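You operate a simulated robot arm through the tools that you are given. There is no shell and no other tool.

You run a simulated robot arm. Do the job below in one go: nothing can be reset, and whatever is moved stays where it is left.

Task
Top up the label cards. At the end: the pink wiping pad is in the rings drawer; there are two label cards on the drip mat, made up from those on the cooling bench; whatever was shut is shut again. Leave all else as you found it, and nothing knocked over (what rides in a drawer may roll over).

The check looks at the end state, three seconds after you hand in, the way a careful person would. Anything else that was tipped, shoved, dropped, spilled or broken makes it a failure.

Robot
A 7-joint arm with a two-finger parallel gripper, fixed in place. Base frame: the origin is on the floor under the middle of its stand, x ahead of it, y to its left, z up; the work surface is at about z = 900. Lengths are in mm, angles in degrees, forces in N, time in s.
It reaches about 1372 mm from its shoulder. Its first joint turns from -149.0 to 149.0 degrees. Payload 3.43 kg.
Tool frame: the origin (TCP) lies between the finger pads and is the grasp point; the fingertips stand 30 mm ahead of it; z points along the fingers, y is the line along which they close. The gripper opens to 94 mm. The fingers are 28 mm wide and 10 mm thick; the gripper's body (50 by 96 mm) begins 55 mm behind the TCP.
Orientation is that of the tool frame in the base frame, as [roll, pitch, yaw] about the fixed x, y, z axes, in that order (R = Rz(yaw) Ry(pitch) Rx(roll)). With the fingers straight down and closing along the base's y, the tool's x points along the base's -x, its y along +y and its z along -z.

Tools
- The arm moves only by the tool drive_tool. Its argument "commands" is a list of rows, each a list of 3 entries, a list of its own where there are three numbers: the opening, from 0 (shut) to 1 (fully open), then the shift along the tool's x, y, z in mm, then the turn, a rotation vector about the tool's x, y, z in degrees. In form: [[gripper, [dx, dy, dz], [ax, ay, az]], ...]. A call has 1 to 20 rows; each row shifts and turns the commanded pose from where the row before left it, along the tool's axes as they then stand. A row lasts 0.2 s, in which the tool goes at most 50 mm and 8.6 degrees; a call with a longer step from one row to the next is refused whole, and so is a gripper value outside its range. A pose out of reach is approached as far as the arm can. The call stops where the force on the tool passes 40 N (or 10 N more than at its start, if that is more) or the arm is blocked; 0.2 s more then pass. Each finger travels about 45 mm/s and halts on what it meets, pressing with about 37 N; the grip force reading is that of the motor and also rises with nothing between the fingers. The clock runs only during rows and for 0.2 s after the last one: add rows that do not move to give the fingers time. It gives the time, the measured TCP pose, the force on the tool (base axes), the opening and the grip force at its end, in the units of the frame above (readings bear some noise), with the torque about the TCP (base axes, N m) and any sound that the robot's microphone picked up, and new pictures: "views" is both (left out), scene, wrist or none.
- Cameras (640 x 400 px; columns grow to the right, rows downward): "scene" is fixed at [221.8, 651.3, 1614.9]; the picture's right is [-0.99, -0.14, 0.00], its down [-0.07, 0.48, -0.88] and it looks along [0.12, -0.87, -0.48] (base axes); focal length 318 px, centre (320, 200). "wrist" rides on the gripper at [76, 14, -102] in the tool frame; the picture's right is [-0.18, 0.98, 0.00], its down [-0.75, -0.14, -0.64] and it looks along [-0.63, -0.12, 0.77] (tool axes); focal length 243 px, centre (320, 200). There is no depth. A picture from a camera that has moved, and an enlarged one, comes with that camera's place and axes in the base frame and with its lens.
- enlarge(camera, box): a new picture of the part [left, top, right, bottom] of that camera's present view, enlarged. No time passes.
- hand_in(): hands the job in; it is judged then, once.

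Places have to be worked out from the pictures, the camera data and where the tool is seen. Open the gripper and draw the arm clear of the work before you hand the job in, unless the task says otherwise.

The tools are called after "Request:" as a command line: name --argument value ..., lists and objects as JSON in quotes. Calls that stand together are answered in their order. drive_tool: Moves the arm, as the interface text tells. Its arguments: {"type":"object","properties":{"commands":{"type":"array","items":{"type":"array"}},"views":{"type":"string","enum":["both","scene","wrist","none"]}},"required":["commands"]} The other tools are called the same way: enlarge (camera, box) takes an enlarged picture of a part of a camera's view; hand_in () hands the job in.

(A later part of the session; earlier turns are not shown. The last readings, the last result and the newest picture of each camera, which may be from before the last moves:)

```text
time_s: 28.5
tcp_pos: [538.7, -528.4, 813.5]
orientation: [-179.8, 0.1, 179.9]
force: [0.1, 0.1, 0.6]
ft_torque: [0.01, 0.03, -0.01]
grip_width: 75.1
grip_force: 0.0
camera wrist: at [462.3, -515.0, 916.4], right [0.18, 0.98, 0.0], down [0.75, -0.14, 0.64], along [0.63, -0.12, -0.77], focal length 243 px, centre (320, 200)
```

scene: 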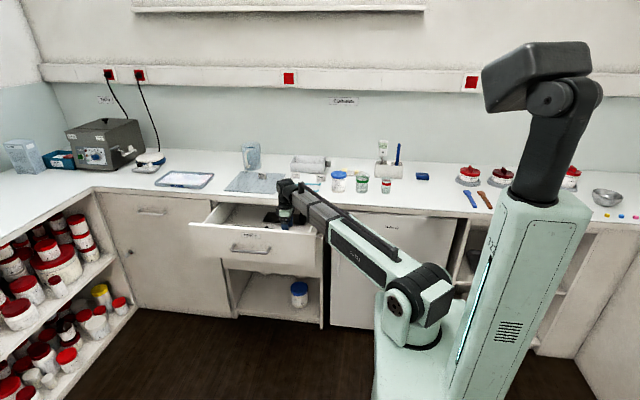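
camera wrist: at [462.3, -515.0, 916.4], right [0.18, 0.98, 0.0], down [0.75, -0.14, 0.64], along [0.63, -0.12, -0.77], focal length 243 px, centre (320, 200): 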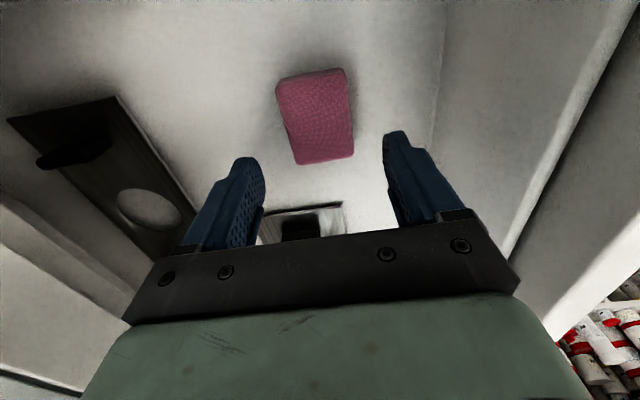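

The pad lies flat in the drawer. I rise clear, move in front of the handle and turn the gripper 90° so its slim side faces the counter for pushing the drawer shut.

Request:
drive_tool --commands '[[0.8, [0, 0, -30], [0, 0, 0]], [0.8, [0, 0, -45], [0, 0, 0]], [0.8, [0, 0, -45], [0, 0, 0]], [0.8, [0, 0, -45], [0, 0, 0]], [0.8, [0, 0, -45], [0, 0, 0]], [0.8, [-22, 38, 0], [0, 0, 0]], [0.8, [-22, 38, 0], [0, 0, 0]], [0.8, [-22, 38, 0], [0, 0, 0]], [0.8, [-22, 38, 0], [0, 0, 0]], [0.8, [-22, 38, 0], [0, 0, 0]], [0.8, [-18, 30, 0], [0, 0, 0]], [0.8, [0, 0, 0], [0, 0, 0]]]' --views "scene"

Request:
drive_tool --commands '[[0.8, [0, 0, 0], [0, 0, 8.5]], [0.8, [0, 0, 0], [0, 0, 8.5]], [0.8, [0, 0, 0], [0, 0, 8.5]], [0.8, [0, 0, 0], [0, 0, 8.5]], [0.8, [0, 0, 0], [0, 0, 8.5]], [0.8, [0, 0, 0], [0, 0, 8.5]], [0.8, [0, 0, 0], [0, 0, 8.5]], [0.8, [0, 0, 0], [0, 0, 8.5]], [0.8, [0, 0, 0], [0, 0, 8.5]], [0.8, [0, 0, 0], [0, 0, 8.5]], [0.8, [0, 0, 0], [0, 0, 5]], [0.8, [0, 0, 0], [0, 0, 0]]]'

```text
time_s: 31.1
tcp_pos: [666.1, -309.7, 1022.1]
orientation: [-179.8, 0.0, -180.0]
force: [0.1, -1.1, -0.4]
ft_torque: [0.01, 0.01, 0.01]
grip_width: 75.1
grip_force: 0.2
```

scene: 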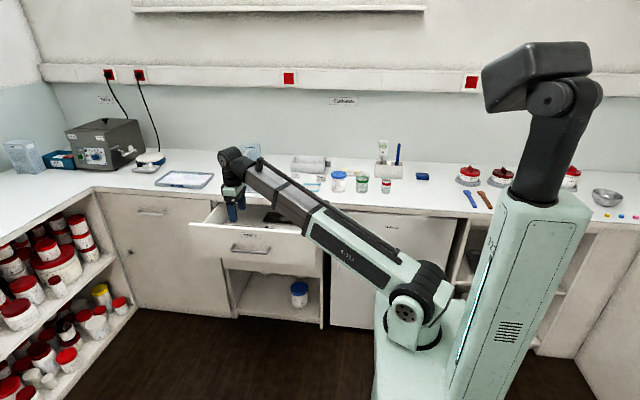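

```text
time_s: 33.7
tcp_pos: [664.5, -308.7, 1023.7]
orientation: [179.9, 0.1, 89.9]
force: [-0.3, -0.4, -0.5]
ft_torque: [-0.02, -0.01, 0.03]
grip_width: 75.3
grip_force: 0.1
camera wrist: at [680.0, -232.8, 1125.0], right [0.98, -0.19, 0.0], down [-0.14, -0.75, 0.64], along [-0.12, -0.63, -0.77], focal length 243 px, centre (320, 200)
```

scene: 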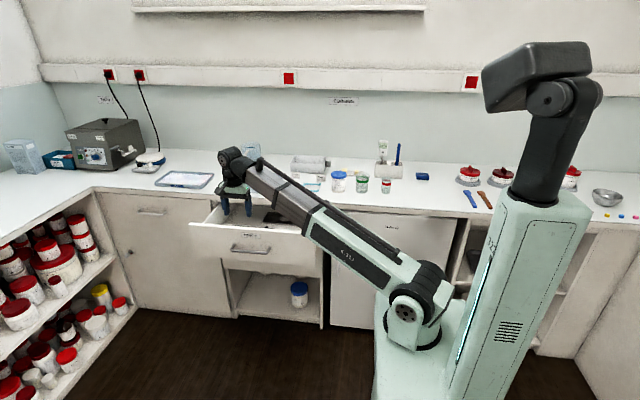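
wrist: 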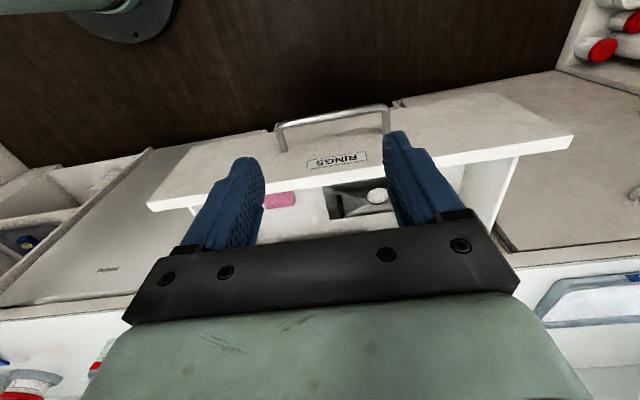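

The bar is seen at y ≈ -367 (x 593–751). I lower the turned gripper in front of it to z ≈ 780.

Request:
drive_tool --commands '[[0.8, [0, 0, 40], [0, 0, 0]], [0.8, [0, 0, 40], [0, 0, 0]], [0.8, [0, 0, 40], [0, 0, 0]], [0.8, [0, 0, 40], [0, 0, 0]], [0.8, [0, 0, 40], [0, 0, 0]], [0.8, [0, 0, 30], [0, 0, 0]], [0.8, [0, 0, 14], [0, 0, 0]], [0.8, [0, 0, 0], [0, 0, 0]]]'

```text
time_s: 35.5
tcp_pos: [665.5, -310.0, 776.2]
orientation: [179.9, 0.1, 90.1]
force: [0.3, 0.0, -0.2]
ft_torque: [0.0, 0.0, 0.0]
grip_width: 75.0
grip_force: 0.0
camera wrist: at [680.2, -234.0, 879.7], right [0.98, -0.18, 0.0], down [-0.14, -0.75, 0.64], along [-0.12, -0.63, -0.77], focal length 243 px, centre (320, 200)
```

scene: 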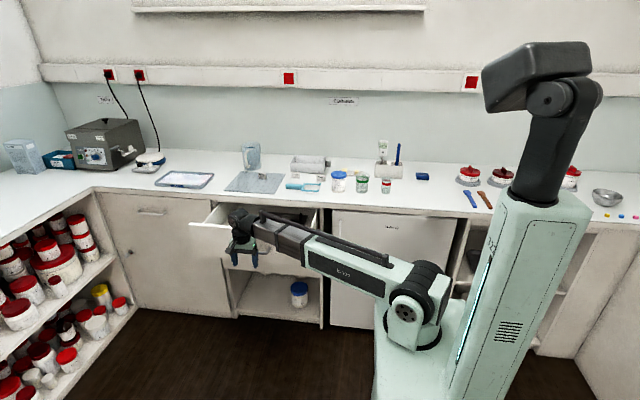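
wrist: 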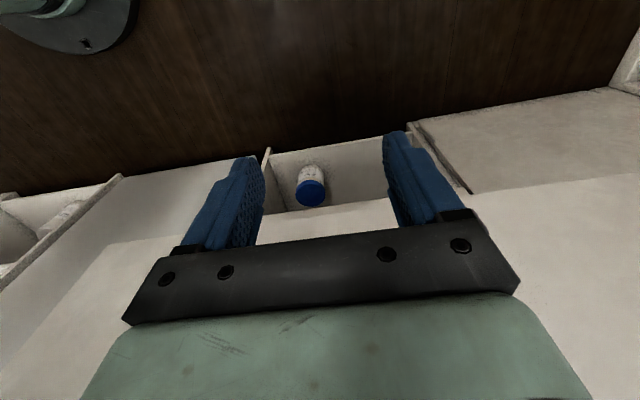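

The fingers are in front of the bar at the right height. I push the drawer in at moderate speed, slowing toward the end.

Request:
drive_tool --commands '[[0.8, [-12, 0, 0], [0, 0, 0]], [0.8, [-12, 0, 0], [0, 0, 0]], [0.8, [-10, 0, 0], [0, 0, 0]], [0.8, [-10, 0, 0], [0, 0, 0]], [0.8, [-12, 0, 0], [0, 0, 0]], [0.8, [-14, 0, 0], [0, 0, 0]], [0.8, [-14, 0, 0], [0, 0, 0]], [0.8, [-14, 0, 0], [0, 0, 0]], [0.8, [-14, 0, 0], [0, 0, 0]], [0.8, [-14, 0, 0], [0, 0, 0]], [0.8, [-14, 0, 0], [0, 0, 0]], [0.8, [-14, 0, 0], [0, 0, 0]], [0.8, [-14, 0, 0], [0, 0, 0]], [0.8, [-14, 0, 0], [0, 0, 0]], [0.8, [-14, 0, 0], [0, 0, 0]], [0.8, [-14, 0, 0], [0, 0, 0]], [0.8, [-12, 0, 0], [0, 0, 0]], [0.8, [-8, 0, 0], [0, 0, 0]], [0.8, [0, 0, 0], [0, 0, 0]]]'

```text
time_s: 39.5
tcp_pos: [665.9, -539.6, 778.5]
orientation: [179.9, 0.3, 90.0]
force: [0.0, 0.6, 0.1]
ft_torque: [0.02, -0.03, 0.0]
grip_width: 74.9
grip_force: 0.1
camera wrist: at [680.2, -464.4, 881.7], right [0.98, -0.18, 0.0], down [-0.14, -0.75, 0.64], along [-0.12, -0.63, -0.77], focal length 243 px, centre (320, 200)
```

scene: 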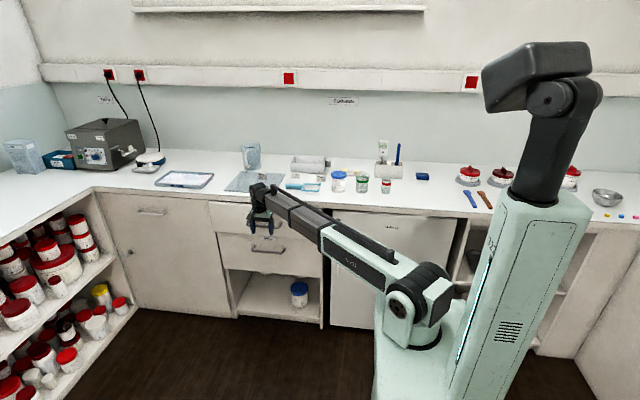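
wrist: 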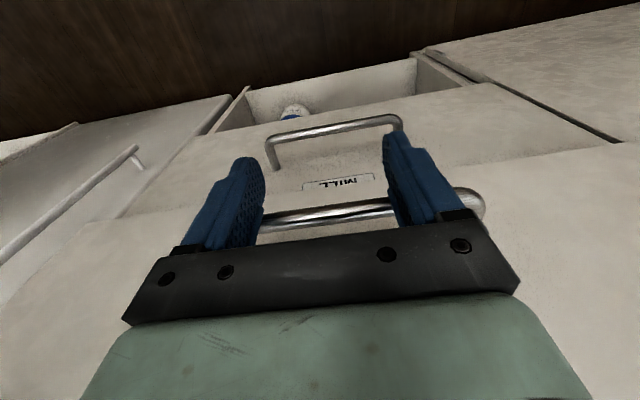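

Nearly shut. I push on in small steps until it stops.

Request:
drive_tool --commands '[[0.8, [-6, 0, 0], [0, 0, 0]], [0.8, [-6, 0, 0], [0, 0, 0]], [0.8, [-5, 0, 0], [0, 0, 0]], [0.8, [-4, 0, 0], [0, 0, 0]], [0.8, [-4, 0, 0], [0, 0, 0]], [0.8, [-3, 0, 0], [0, 0, 0]], [0.8, [-3, 0, 0], [0, 0, 0]], [0.8, [-3, 0, 0], [0, 0, 0]]]'

Request:
enlarge --camera "scene" --box '[200, 170, 360, 270]'

```text
time_s: 41.5
tcp_pos: [665.4, -566.4, 779.8]
orientation: [179.9, -0.5, 90.2]
force: [-0.3, 6.5, 5.4]
ft_torque: [-0.09, -0.29, 0.36]
grip_width: 75.1
grip_force: 0.1
stopped in row 8: the force on the tool passed its limit at 42 N (the readings are from after the stop); the commanded pose is now the measured one
camera wrist: at [680.2, -492.1, 883.0], right [0.98, -0.18, 0.0], down [-0.14, -0.76, 0.64], along [-0.11, -0.63, -0.77], focal length 243 px, centre (320, 200)
```

scene: 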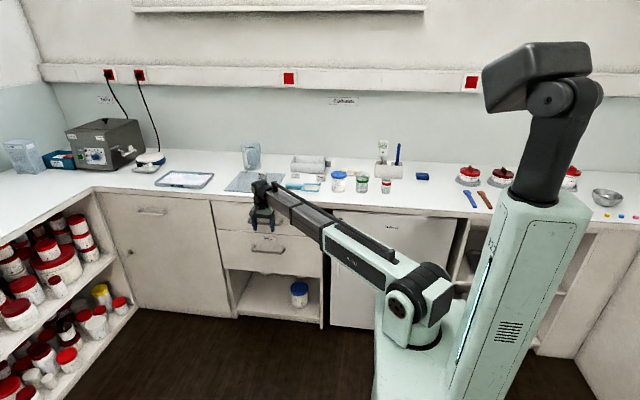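
wrist: 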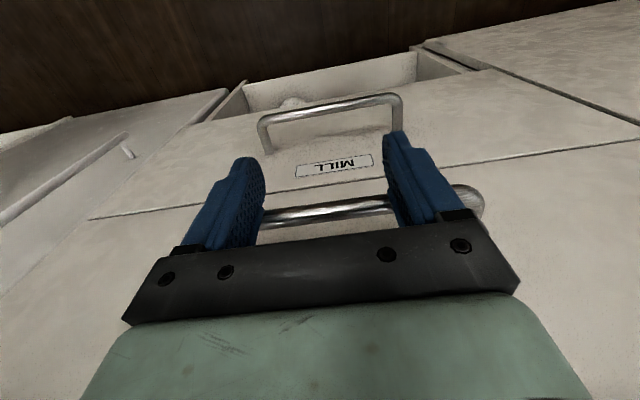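

```text
4.00 times, centred on (280, 220) of scene
camera zoom: at [221.8, 651.3, 1614.9], right [-0.99, -0.14, 0.0], down [-0.07, 0.48, -0.88], along [0.12, -0.87, -0.48], focal length 1270 px, centre (480, 120)
```

zoom: 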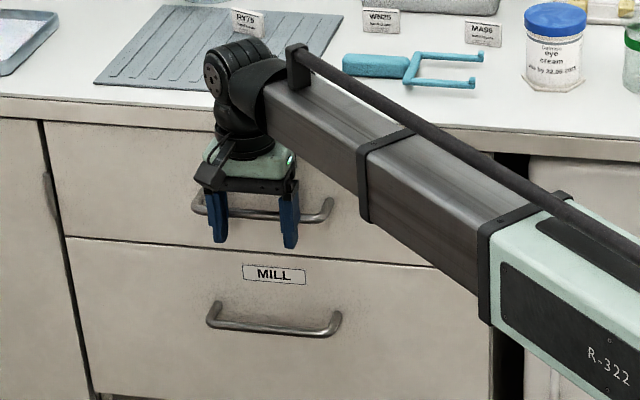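

It stopped at y -566 with 42 N, just where the shut position was reckoned. I back off, rise and turn the gripper back.

Request:
drive_tool --commands '[[0.8, [10, 0, 0], [0, 0, 0]], [0.8, [25, 0, 0], [0, 0, 0]], [0.8, [25, 0, 0], [0, 0, 0]], [0.8, [0, 0, -40], [0, 0, 0]], [0.8, [0, 0, -45], [0, 0, 0]], [0.8, [0, 0, -45], [0, 0, 0]], [0.8, [0, 0, -45], [0, 0, 0]], [0.8, [0, 0, -45], [0, 0, 0]], [0.8, [0, 0, -30], [0, 0, -8.5]], [0.8, [0, 0, 0], [0, 0, -8.5]], [0.8, [0, 0, 0], [0, 0, -8.5]], [0.8, [0, 0, 0], [0, 0, -8.5]], [0.8, [0, 0, 0], [0, 0, -8.5]], [0.8, [0, 0, 0], [0, 0, -8.5]], [0.8, [0, 0, 0], [0, 0, -8.5]], [0.8, [0, 0, 0], [0, 0, -8.5]], [0.8, [0, 0, 0], [0, 0, -8.5]], [0.8, [0, 0, 0], [0, 0, -8.5]], [0.8, [0, 0, 0], [0, 0, -5]], [0.8, [0, 0, 0], [0, 0, 0]]]'

Request:
enlarge --camera "scene" --box '[200, 180, 360, 330]'

```text
time_s: 45.6
tcp_pos: [665.4, -510.1, 1028.6]
orientation: [179.6, 0.1, -179.6]
force: [0.2, -0.1, 0.2]
ft_torque: [0.0, -0.03, -0.01]
grip_width: 75.2
grip_force: 0.1
camera wrist: at [589.3, -497.5, 1132.5], right [0.18, 0.98, 0.01], down [0.75, -0.14, 0.64], along [0.63, -0.11, -0.77], focal length 243 px, centre (320, 200)
```

scene: 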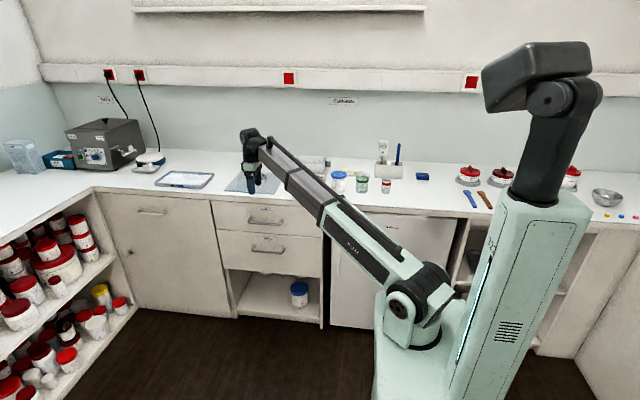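
wrist: 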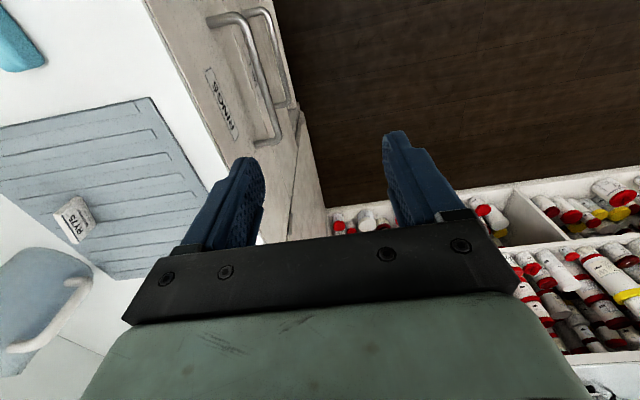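

```text
2.67 times, centred on (280, 255) of scene
camera zoom: at [221.8, 651.3, 1614.9], right [-0.99, -0.14, 0.0], down [-0.07, 0.48, -0.88], along [0.12, -0.87, -0.48], focal length 847 px, centre (427, 53)
```

zoom: 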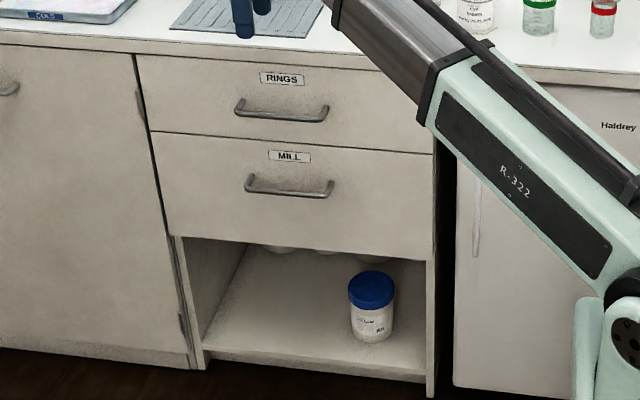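

The drawer is shut exactly as at the start. Now I go to view card WN25 from close by with the wrist camera.

Request:
drive_tool --commands '[[0.8, [0, 0, 0], [-0.4, 0, 0.4]], [0.8, [18.5, -32, 0], [0, 0, 0]], [0.8, [18.5, -32, 0], [0, 0, 0]], [0.8, [18.5, -32, 0], [0, 0, 0]], [0.8, [18.5, -32, 0], [0, 0, 0]], [0.8, [18.5, -32, 0], [0, 0, 0]], [0.8, [18.5, -32, 0], [0, 0, 0]], [0.8, [18.5, -32, 0], [0, 0, 0]], [0.8, [18.5, -32, 0], [0, 0, 0]], [0.8, [18.5, -32, 0], [0, 0, 0]], [0.8, [18.5, -32, 0], [0, 0, 0]], [0.8, [0, 0, 0], [0, 0, 0]], [0.8, [0, 0, 0], [0, 0, 0]]]'

Request:
enlarge --camera "wrist" --box '[200, 80, 440, 230]'

Request:
enlarge --camera "scene" --box '[220, 140, 380, 220]'

```text
time_s: 48.5
tcp_pos: [479.3, -831.1, 1023.2]
orientation: [179.2, 0.1, 179.9]
force: [0.2, 0.3, -0.9]
ft_torque: [-0.02, 0.06, -0.01]
grip_width: 75.4
grip_force: 0.0
camera wrist: at [403.3, -819.0, 1126.6], right [0.19, 0.98, 0.01], down [0.75, -0.15, 0.64], along [0.63, -0.11, -0.77], focal length 243 px, centre (320, 200)
```

scene: 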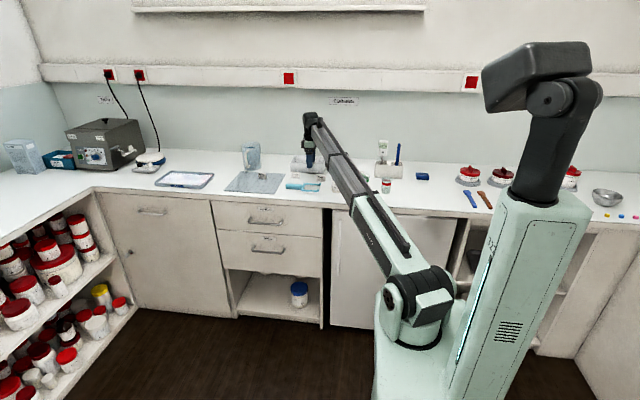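
wrist: 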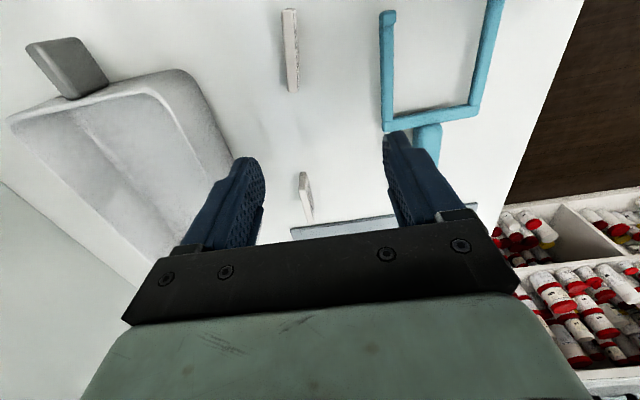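

```text
2.67 times, centred on (320, 155) of wrist
camera zoom: at [403.3, -819.0, 1126.6], right [0.19, 0.98, 0.01], down [0.75, -0.15, 0.64], along [0.63, -0.11, -0.77], focal length 647 px, centre (320, 320)
```

zoom: 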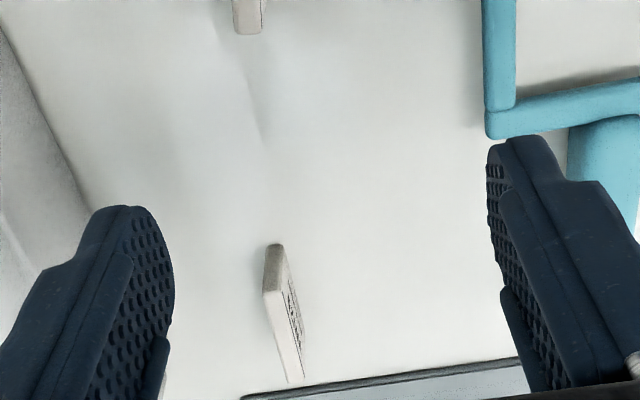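

```text
4.00 times, centred on (300, 180) of scene
camera zoom: at [221.8, 651.3, 1614.9], right [-0.99, -0.14, 0.0], down [-0.07, 0.48, -0.88], along [0.12, -0.87, -0.48], focal length 1270 px, centre (400, 280)
```

zoom: 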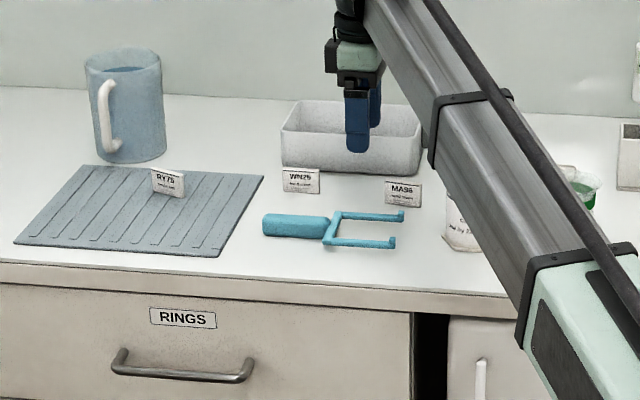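

WN25 stands at about (569,-862.5), along x, top near z 932. I straighten the gripper, set the opening to about 50 mm and come above the card for a closer check.

Request:
drive_tool --commands '[[0.55, [0, 0, 0], [0.8, 0, 0]], [0.55, [-30, -10.5, 0], [0, 0, 0]], [0.55, [-30, -10.5, 0], [0, 0, 0]], [0.55, [-29.7, -10.4, 0], [0, 0, 0]], [0.55, [0, 0, 15], [0, 0, 0]], [0.55, [0, 0, 18], [0, 0, 0]], [0.55, [0, 0, 0], [0, 0, 0]], [0.55, [0, 0, 0], [0, 0, 0]]]'

Request:
enlarge --camera "wrist" --box '[220, 90, 420, 240]'

Request:
enlarge --camera "scene" --box '[250, 140, 350, 210]'

```text
time_s: 50.2
tcp_pos: [568.0, -862.0, 993.3]
orientation: [180.0, 0.2, 179.8]
force: [0.2, 0.0, -1.5]
ft_torque: [-0.01, 0.0, 0.03]
grip_width: 51.6
grip_force: 0.1
camera wrist: at [493.5, -847.9, 1095.0], right [0.19, 0.98, 0.0], down [0.75, -0.14, 0.64], along [0.63, -0.12, -0.77], focal length 243 px, centre (320, 200)
```

scene: 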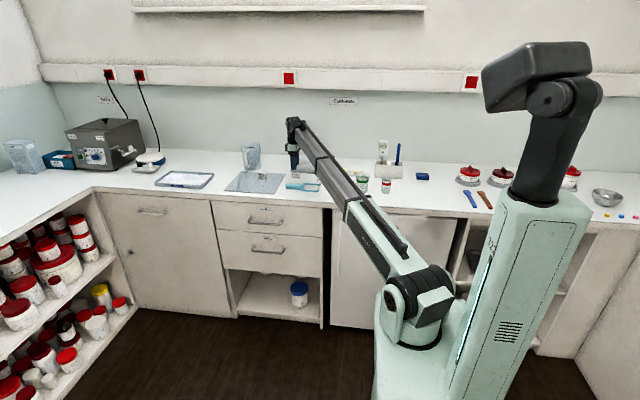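
wrist: 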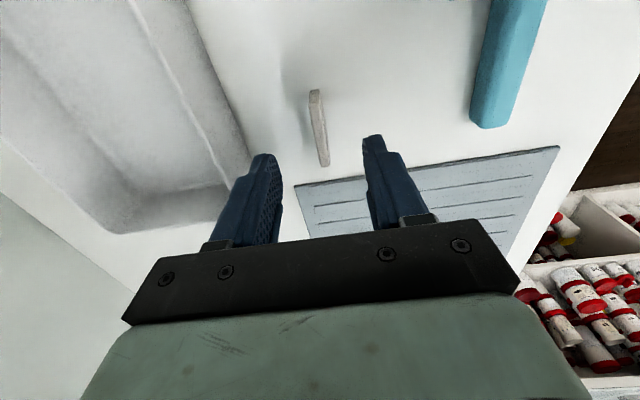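

```text
2.67 times, centred on (320, 165) of wrist
camera zoom: at [493.5, -847.9, 1095.0], right [0.19, 0.98, 0.0], down [0.75, -0.14, 0.64], along [0.63, -0.12, -0.77], focal length 647 px, centre (320, 293)
```

zoom: 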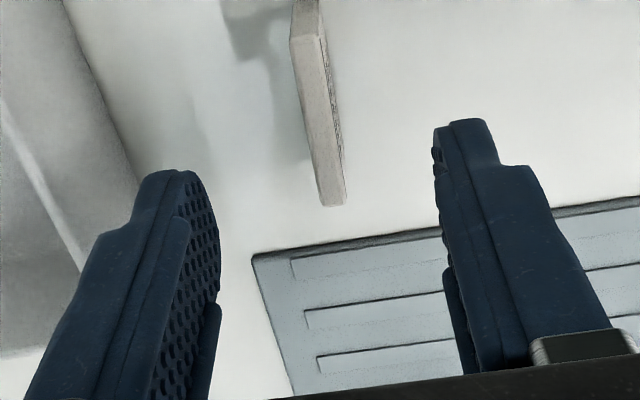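

```text
5.71 times, centred on (300, 175) of scene
camera zoom: at [221.8, 651.3, 1614.9], right [-0.99, -0.14, 0.0], down [-0.07, 0.48, -0.88], along [0.12, -0.87, -0.48], focal length 1815 px, centre (434, 343)
```

zoom: 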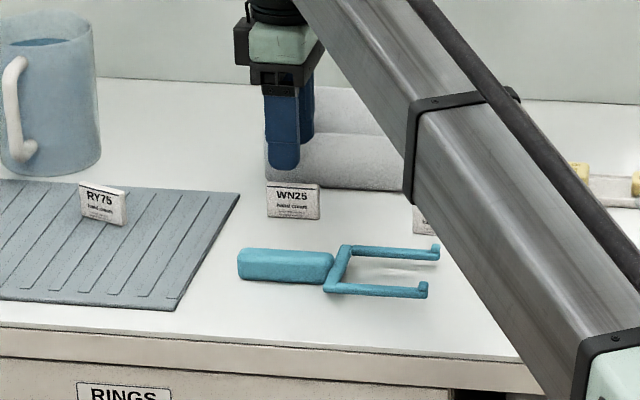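

Card centre reads (570,-862) and the gripper is centred on it. I go down to z ≈ 935 (tips just above the bench) and close on the card.

Request:
drive_tool --commands '[[0.55, [-1, 0, 20], [0, 0, 0]], [0.55, [0, 0, 18], [0, 0, 0]], [0.55, [0, 0, 12], [0, 0, 0]], [0.55, [0, 0, 8], [0, 0, 0]], [0.55, [0, 0, 0], [0, 0, 0]], [0.4, [0, 0, 0], [0, 0, 0]], [0.3, [0, 0, 0], [0, 0, 0]], [0.2, [0, 0, 0], [0, 0, 0]], [0.12, [0, 0, 0], [0, 0, 0]], [0.0, [0, 0, 0], [0, 0, 0]], [0.0, [0, 0, 0], [0, 0, 0]], [0.0, [0, 0, 0], [0, 0, 0]]]'

Request:
enlarge --camera "wrist" --box '[220, 90, 420, 240]'

Request:
enlarge --camera "scene" --box '[250, 140, 350, 210]'

```text
time_s: 52.9
tcp_pos: [570.4, -860.9, 933.9]
orientation: [-180.0, 0.1, 180.0]
force: [0.0, 0.7, -0.6]
ft_torque: [0.03, 0.03, 0.02]
grip_width: 10.7
grip_force: 37.2
camera wrist: at [494.0, -847.3, 1035.5], right [0.19, 0.98, 0.0], down [0.75, -0.14, 0.64], along [0.63, -0.12, -0.77], focal length 243 px, centre (320, 200)
```

scene: 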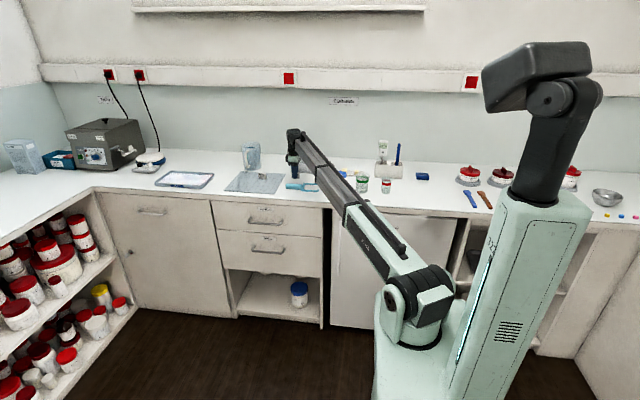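
wrist: 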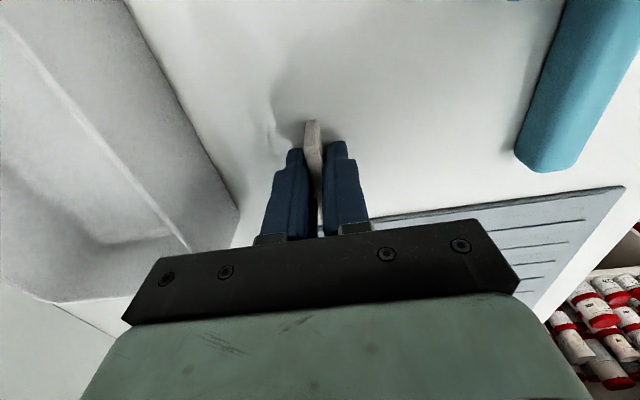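

```text
2.67 times, centred on (320, 165) of wrist
camera zoom: at [494.0, -847.3, 1035.5], right [0.19, 0.98, 0.0], down [0.75, -0.14, 0.64], along [0.63, -0.12, -0.77], focal length 647 px, centre (320, 293)
```

zoom: 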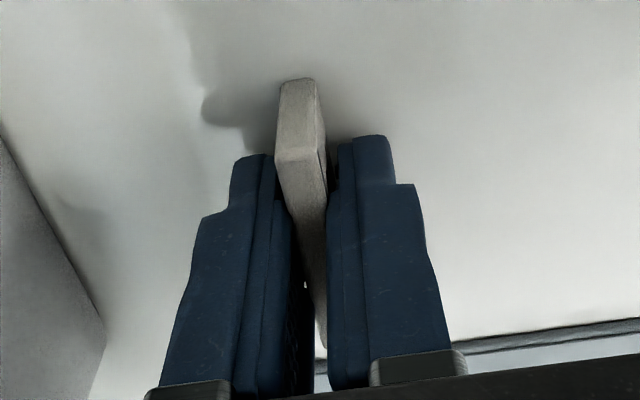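

```text
5.71 times, centred on (300, 175) of scene
camera zoom: at [221.8, 651.3, 1614.9], right [-0.99, -0.14, 0.0], down [-0.07, 0.48, -0.88], along [0.12, -0.87, -0.48], focal length 1815 px, centre (434, 343)
```

zoom: 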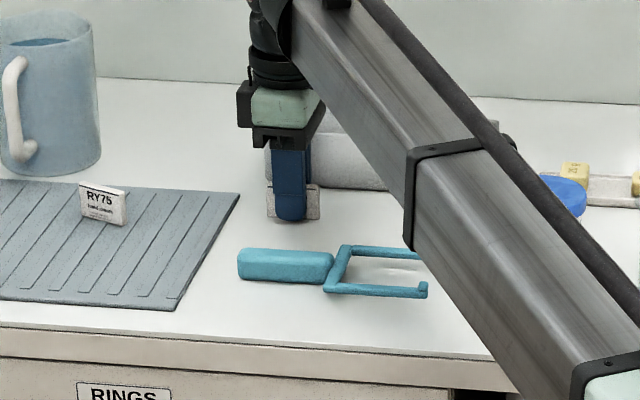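

The card is gripped (10.7 mm, 37 N). I lift it and carry it to above a free spot on the mat near (700,-740), stopping with the card about 15 mm above the mat.

Request:
drive_tool --commands '[[0, [0, 0, -4], [0, 0, 0]], [0, [0, 0, -8], [0, 0, 0]], [0, [0, 0, -15], [0, 0, 0]], [0, [0, 0, -20], [0, 0, 0]], [0, [0, 0, -21], [0, 0, 0]], [0, [-15, 14, 0], [0, 0, 0]], [0, [-23, 21.4, 0], [0, 0, 0]], [0, [-23, 21.4, 0], [0, 0, 0]], [0, [-23, 21.4, 0], [0, 0, 0]], [0, [-23, 21.4, 0], [0, 0, 0]], [0, [-23, 21.4, 0], [0, 0, 0]], [0, [0, 0, 15], [0, 0, 0]], [0, [0, 0, 15], [0, 0, 0]], [0, [0, 0, 12], [0, 0, 0]], [0, [0, 0, 8], [0, 0, 0]], [0, [0, 0, 0], [0, 0, 0]], [0, [0, 0, 0], [0, 0, 0]]]'

Request:
enlarge --camera "wrist" --box '[200, 70, 440, 240]'

Request:
enlarge --camera "scene" --box '[220, 140, 340, 215]'

```text
time_s: 56.5
tcp_pos: [700.3, -741.3, 951.0]
orientation: [-179.9, 0.1, 179.8]
force: [0.2, 0.3, 0.5]
ft_torque: [0.03, -0.04, -0.01]
grip_width: 11.0
grip_force: 37.1
camera wrist: at [623.9, -727.2, 1054.3], right [0.19, 0.98, 0.0], down [0.75, -0.14, 0.64], along [0.63, -0.12, -0.77], focal length 243 px, centre (320, 200)
```

scene: 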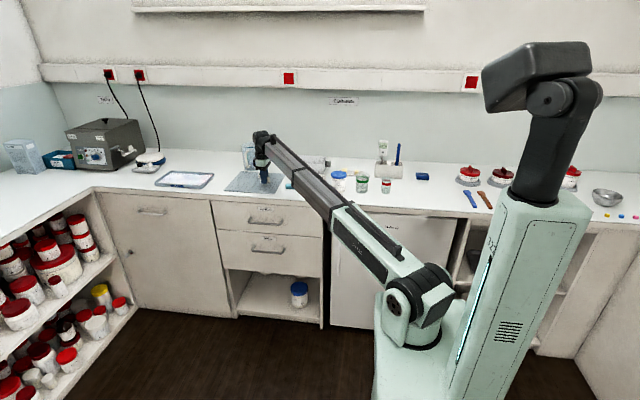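
wrist: 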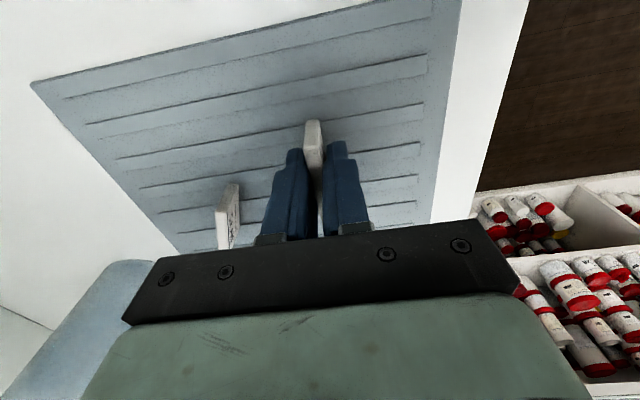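

```text
2.35 times, centred on (320, 155) of wrist
camera zoom: at [623.9, -727.2, 1054.3], right [0.19, 0.98, 0.0], down [0.75, -0.14, 0.64], along [0.63, -0.12, -0.77], focal length 571 px, centre (320, 306)
```

zoom: 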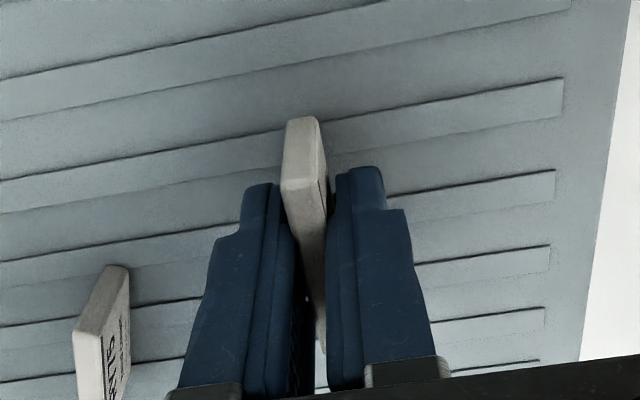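

```text
5.33 times, centred on (280, 178) of scene
camera zoom: at [221.8, 651.3, 1614.9], right [-0.99, -0.14, 0.0], down [-0.07, 0.48, -0.88], along [0.12, -0.87, -0.48], focal length 1694 px, centre (533, 320)
```

zoom: 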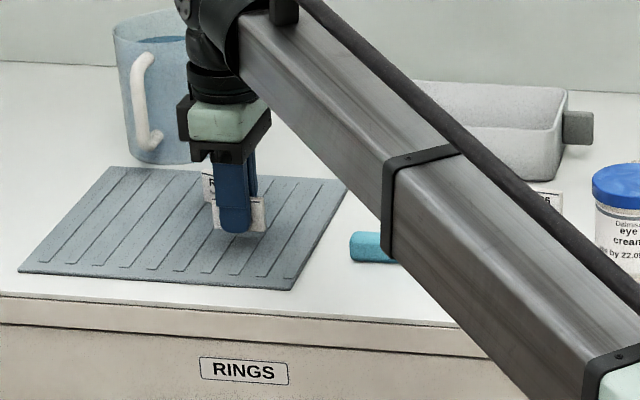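

The card hangs upright about 10 mm over the mat, clear of RY75. I lower it in small steps until it just touches.

Request:
drive_tool --commands '[[0, [0, 0, 2], [0, 0, 0]], [0, [0, 0, 2], [0, 0, 0]], [0, [0, 0, 1.5], [0, 0, 0]], [0, [0, 0, 0], [0, 0, 0]]]' --views "none"

Request:
drive_tool --commands '[[0, [0, 0, 1], [0, 0, 0]], [0, [0, 0, 1], [0, 0, 0]], [0, [0, 0, 0], [0, 0, 0]]]' --views "none"

```text
time_s: 57.5
tcp_pos: [700.2, -740.5, 945.3]
orientation: [-180.0, 0.1, 179.9]
force: [0.3, 1.0, -0.4]
ft_torque: [0.02, 0.01, 0.02]
grip_width: 10.7
grip_force: 36.6
```

```text
time_s: 58.2
tcp_pos: [701.2, -740.7, 944.5]
orientation: [180.0, 0.1, 179.9]
force: [0.4, 0.0, -0.5]
ft_torque: [0.0, -0.03, 0.0]
grip_width: 10.9
grip_force: 37.0
```

No contact yet at z ≈ 944; I continue 1 mm at a time.

Request:
drive_tool --commands '[[0, [0, 0, 1], [0, 0, 0]], [0, [0, 0, 0.5], [0, 0, 0]], [0, [0, 0, 0], [0, 0, 0]]]' --views "none"

Request:
drive_tool --commands '[[0, [0, 0, 1], [0, 0, 0]], [0, [0, 0, 0], [0, 0, 0]]]' --views "wrist"

Request:
enlarge --camera "wrist" --box '[260, 90, 380, 190]'

```text
time_s: 59.0
tcp_pos: [700.2, -740.9, 943.0]
orientation: [179.9, 0.2, 179.9]
force: [-0.3, -0.1, -0.8]
ft_torque: [0.02, 0.07, 0.02]
grip_width: 11.1
grip_force: 37.3
```

```text
time_s: 59.6
tcp_pos: [701.8, -739.7, 941.7]
orientation: [180.0, 0.1, 179.9]
force: [-0.1, -0.4, -0.1]
ft_torque: [-0.02, -0.02, -0.02]
grip_width: 10.7
grip_force: 36.8
camera wrist: at [624.9, -726.2, 1044.4], right [0.19, 0.98, 0.0], down [0.75, -0.14, 0.64], along [0.63, -0.12, -0.77], focal length 243 px, centre (320, 200)
```

wrist: 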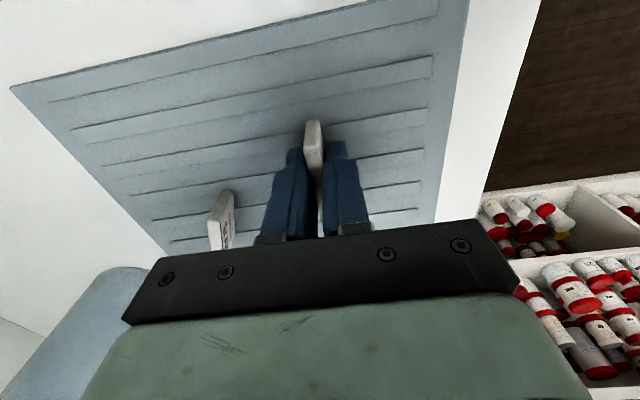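

```text
4.00 times, centred on (320, 140) of wrist
camera zoom: at [624.9, -726.2, 1044.4], right [0.19, 0.98, 0.0], down [0.75, -0.14, 0.64], along [0.63, -0.12, -0.77], focal length 970 px, centre (320, 440)
```

zoom: 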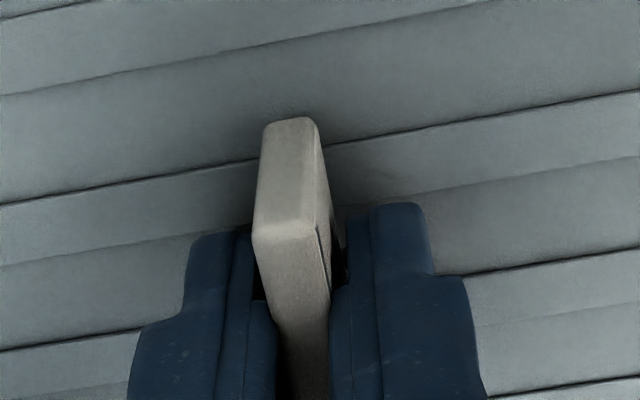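

Still hovering slightly; I go on in 1 mm steps.

Request:
drive_tool --commands '[[0, [0, 0, 1], [0, 0, 0]], [0, [0, 0, 0], [0, 0, 0]]]' --views "none"

Request:
drive_tool --commands '[[0, [0, 0, 1], [0, 0, 0]], [0, [0, 0, 0], [0, 0, 0]]]' --views "none"

```text
time_s: 60.2
tcp_pos: [700.3, -741.0, 940.8]
orientation: [-179.9, 0.1, 179.9]
force: [0.3, -1.4, 0.2]
ft_torque: [0.0, 0.0, 0.04]
grip_width: 10.6
grip_force: 37.0
```

```text
time_s: 60.9
tcp_pos: [700.0, -740.2, 939.3]
orientation: [-179.9, 0.0, 179.9]
force: [-0.1, 0.5, -0.2]
ft_torque: [0.01, 0.0, 0.0]
grip_width: 10.8
grip_force: 36.7
```

Request:
drive_tool --commands '[[0, [0, 0, 1], [0, 0, 0]], [0, [0, 0, 0], [0, 0, 0]]]' --views "none"

```text
time_s: 61.5
tcp_pos: [700.3, -740.8, 938.9]
orientation: [-180.0, 0.0, 179.9]
force: [0.2, -0.8, -0.8]
ft_torque: [-0.01, -0.01, 0.03]
grip_width: 10.6
grip_force: 37.1
```

Still no contact force at z ≈ 938.5; another millimetre at a time.

Request:
drive_tool --commands '[[0, [0, 0, 1], [0, 0, 0]], [0, [0, 0, 0], [0, 0, 0]]]' --views "wrist"

Request:
enlarge --camera "wrist" --box '[260, 90, 380, 190]'

Request:
enlarge --camera "scene" --box '[240, 160, 300, 200]'

```text
time_s: 62.0
tcp_pos: [700.9, -740.4, 936.7]
orientation: [180.0, 0.1, 180.0]
force: [-0.5, 0.1, -0.1]
ft_torque: [0.0, -0.02, 0.01]
grip_width: 11.0
grip_force: 36.7
camera wrist: at [625.0, -726.6, 1040.5], right [0.19, 0.98, 0.0], down [0.75, -0.14, 0.64], along [0.63, -0.12, -0.77], focal length 243 px, centre (320, 200)
```

wrist: 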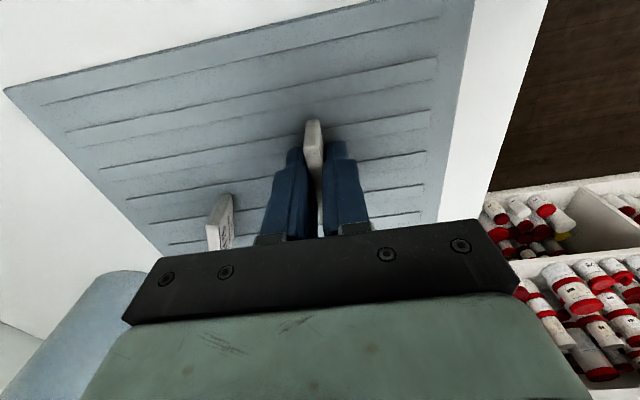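

```text
4.00 times, centred on (320, 140) of wrist
camera zoom: at [625.0, -726.6, 1040.5], right [0.19, 0.98, 0.0], down [0.75, -0.14, 0.64], along [0.63, -0.12, -0.77], focal length 970 px, centre (320, 440)
```

zoom: 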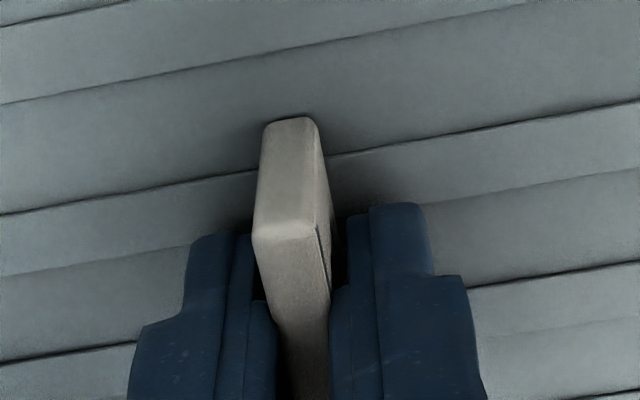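

```text
10.00 times, centred on (270, 180) of scene
camera zoom: at [221.8, 651.3, 1614.9], right [-0.99, -0.14, 0.0], down [-0.07, 0.48, -0.88], along [0.12, -0.87, -0.48], focal length 3176 px, centre (820, 400)
```

zoom: 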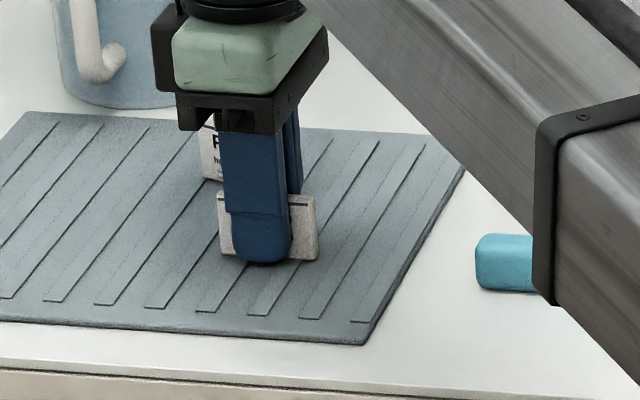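

Very near contact; I continue by a millimetre.

Request:
drive_tool --commands '[[0, [0, 0, 1], [0, 0, 0]], [0, [0, 0, 0], [0, 0, 0]]]' --views "none"

```text
time_s: 62.6
tcp_pos: [700.5, -741.9, 936.8]
orientation: [-180.0, 0.2, 179.9]
force: [-0.3, -0.5, 7.3]
ft_torque: [0.02, 0.05, 0.01]
grip_width: 10.9
grip_force: 36.7
```

The card touches the mat with 7 N. I ease up half a millimetre and open the fingers gradually.

Request:
drive_tool --commands '[[0, [0, 0, -0.5], [0, 0, 0]], [0.14, [0, 0, 0], [0, 0, 0]], [0.18, [0, 0, 0], [0, 0, 0]], [0.24, [0, 0, 0], [0, 0, 0]], [0.32, [0, 0, 0], [0, 0, 0]], [0.4, [0, 0, 0], [0, 0, 0]], [0.45, [0, 0, 0], [0, 0, 0]], [0.45, [0, 0, 0], [0, 0, 0]]]'

Request:
enlarge --camera "wrist" --box '[240, 80, 400, 200]'

Request:
enlarge --camera "scene" --box '[240, 160, 300, 200]'

```text
time_s: 64.5
tcp_pos: [700.5, -741.6, 938.4]
orientation: [-179.9, 0.1, 179.9]
force: [0.0, -0.8, -0.2]
ft_torque: [-0.01, -0.03, -0.01]
grip_width: 42.3
grip_force: 0.0
camera wrist: at [624.9, -726.7, 1040.3], right [0.19, 0.98, 0.0], down [0.75, -0.14, 0.64], along [0.63, -0.12, -0.77], focal length 243 px, centre (320, 200)
```

scene: 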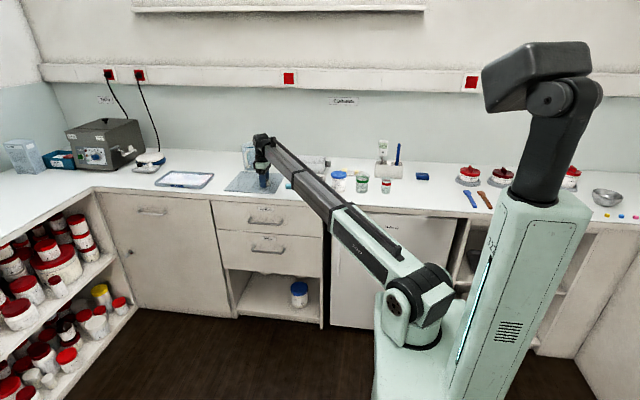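
wrist: 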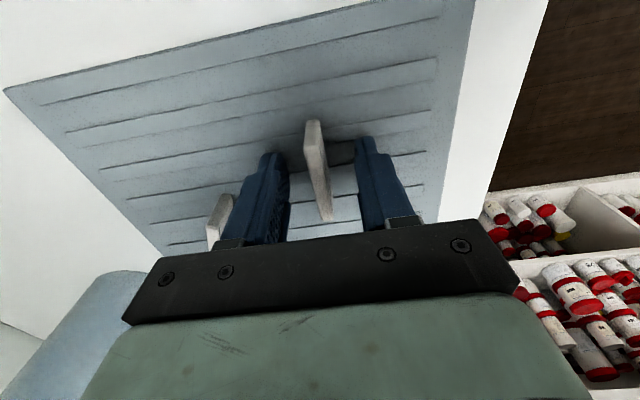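

```text
3.33 times, centred on (320, 140) of wrist
camera zoom: at [624.9, -726.7, 1040.3], right [0.19, 0.98, 0.0], down [0.75, -0.14, 0.64], along [0.63, -0.12, -0.77], focal length 809 px, centre (320, 400)
```

zoom: 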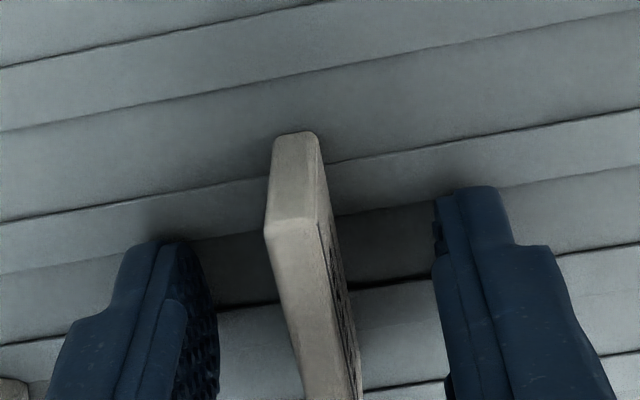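

```text
10.00 times, centred on (270, 180) of scene
camera zoom: at [221.8, 651.3, 1614.9], right [-0.99, -0.14, 0.0], down [-0.07, 0.48, -0.88], along [0.12, -0.87, -0.48], focal length 3176 px, centre (820, 400)
```

zoom: 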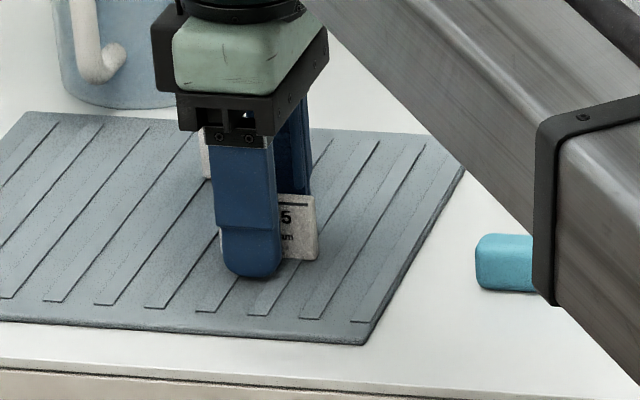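

The card stands free and upright between the open fingers. I rise straight up and then draw back to see the result.

Request:
drive_tool --commands '[[0.45, [0, 0, -8], [0, 0, 0]], [0.45, [0, 0, -15], [0, 0, 0]], [0.45, [0, 0, -25], [0, 0, 0]], [0.45, [0, 0, -35], [0, 0, 0]], [0.45, [0, 0, -40], [0, 0, 0]], [0.6, [0, 0, -40], [0, 0, 0]], [1, [0, 0, -35], [0, 0, 0]], [1, [15, 30, 0], [0, 0, 0]], [1, [20, 38, 0], [0, 0, 0]], [1, [20, 38, 0], [0, 0, 0]], [1, [20, 38, 0], [0, 0, 0]], [1, [20, 38, 0], [0, 0, 0]], [1, [20, 38, 0], [0, 0, 0]], [1, [20, 38, 0], [0, 0, 0]], [1, [20, 38, 0], [0, 0, 0]], [1, [0, 0, 0], [0, 0, 0]]]'

Request:
enlarge --camera "scene" --box '[200, 130, 360, 230]'

Request:
enlarge --camera "scene" --box '[240, 160, 340, 222]'

Request:
enlarge --camera "scene" --box '[200, 180, 360, 330]'

Request:
enlarge --camera "scene" --box '[320, 120, 500, 230]'

```text
time_s: 67.8
tcp_pos: [549.5, -445.6, 1123.7]
orientation: [-179.6, 0.5, 179.9]
force: [0.2, -0.7, -0.4]
ft_torque: [0.0, -0.01, 0.0]
grip_width: 94.1
grip_force: 0.0
out of reach, approached as far as the arm can: row 15
camera wrist: at [473.0, -431.5, 1225.7], right [0.19, 0.98, 0.0], down [0.75, -0.14, 0.65], along [0.64, -0.12, -0.76], focal length 243 px, centre (320, 200)
```

scene: 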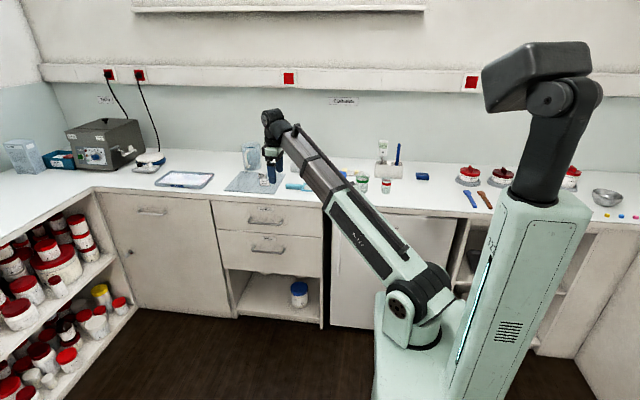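
wrist: 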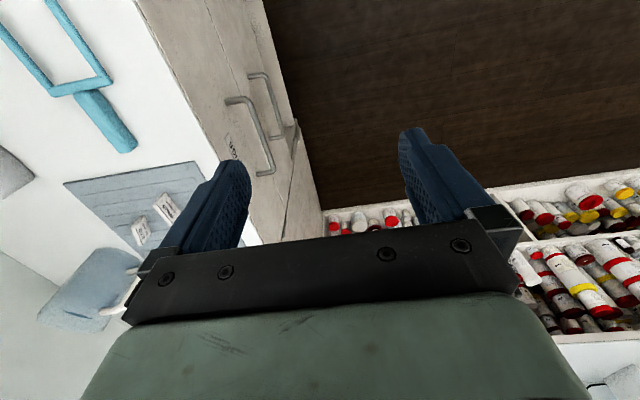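

```text
4.00 times, centred on (280, 180) of scene
camera zoom: at [221.8, 651.3, 1614.9], right [-0.99, -0.14, 0.0], down [-0.07, 0.48, -0.88], along [0.12, -0.87, -0.48], focal length 1270 px, centre (480, 280)
```

zoom: 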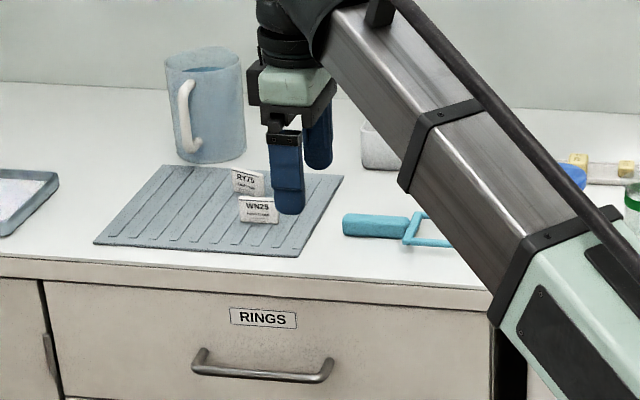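

```text
6.40 times, centred on (290, 191) of scene
camera zoom: at [221.8, 651.3, 1614.9], right [-0.99, -0.14, 0.0], down [-0.07, 0.48, -0.88], along [0.12, -0.87, -0.48], focal length 2033 px, centre (512, 258)
```

zoom: 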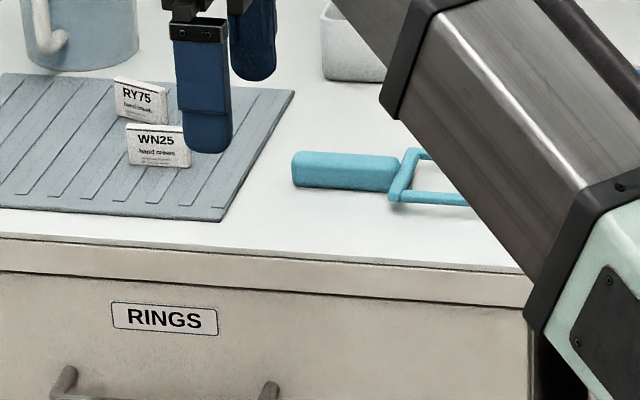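

```text
2.67 times, centred on (280, 255) of scene
camera zoom: at [221.8, 651.3, 1614.9], right [-0.99, -0.14, 0.0], down [-0.07, 0.48, -0.88], along [0.12, -0.87, -0.48], focal length 847 px, centre (427, 53)
```

zoom: 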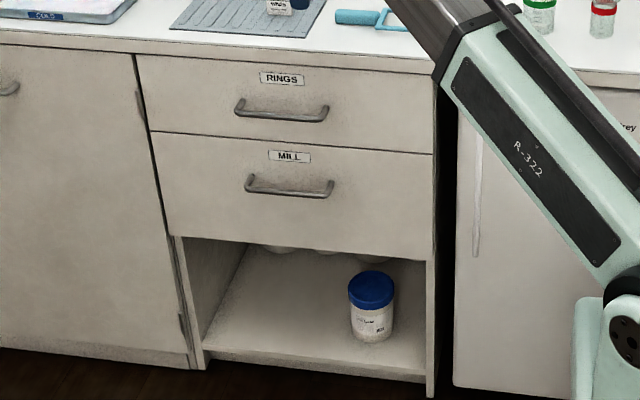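

```text
3.56 times, centred on (410, 175) of scene
camera zoom: at [221.8, 651.3, 1614.9], right [-0.99, -0.14, 0.0], down [-0.07, 0.48, -0.88], along [0.12, -0.87, -0.48], focal length 1129 px, centre (0, 289)
```

zoom: 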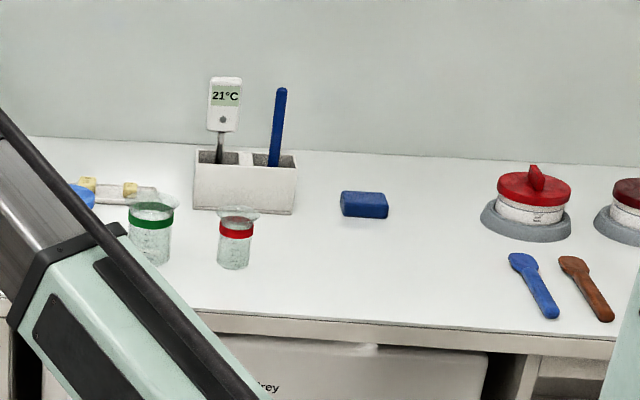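

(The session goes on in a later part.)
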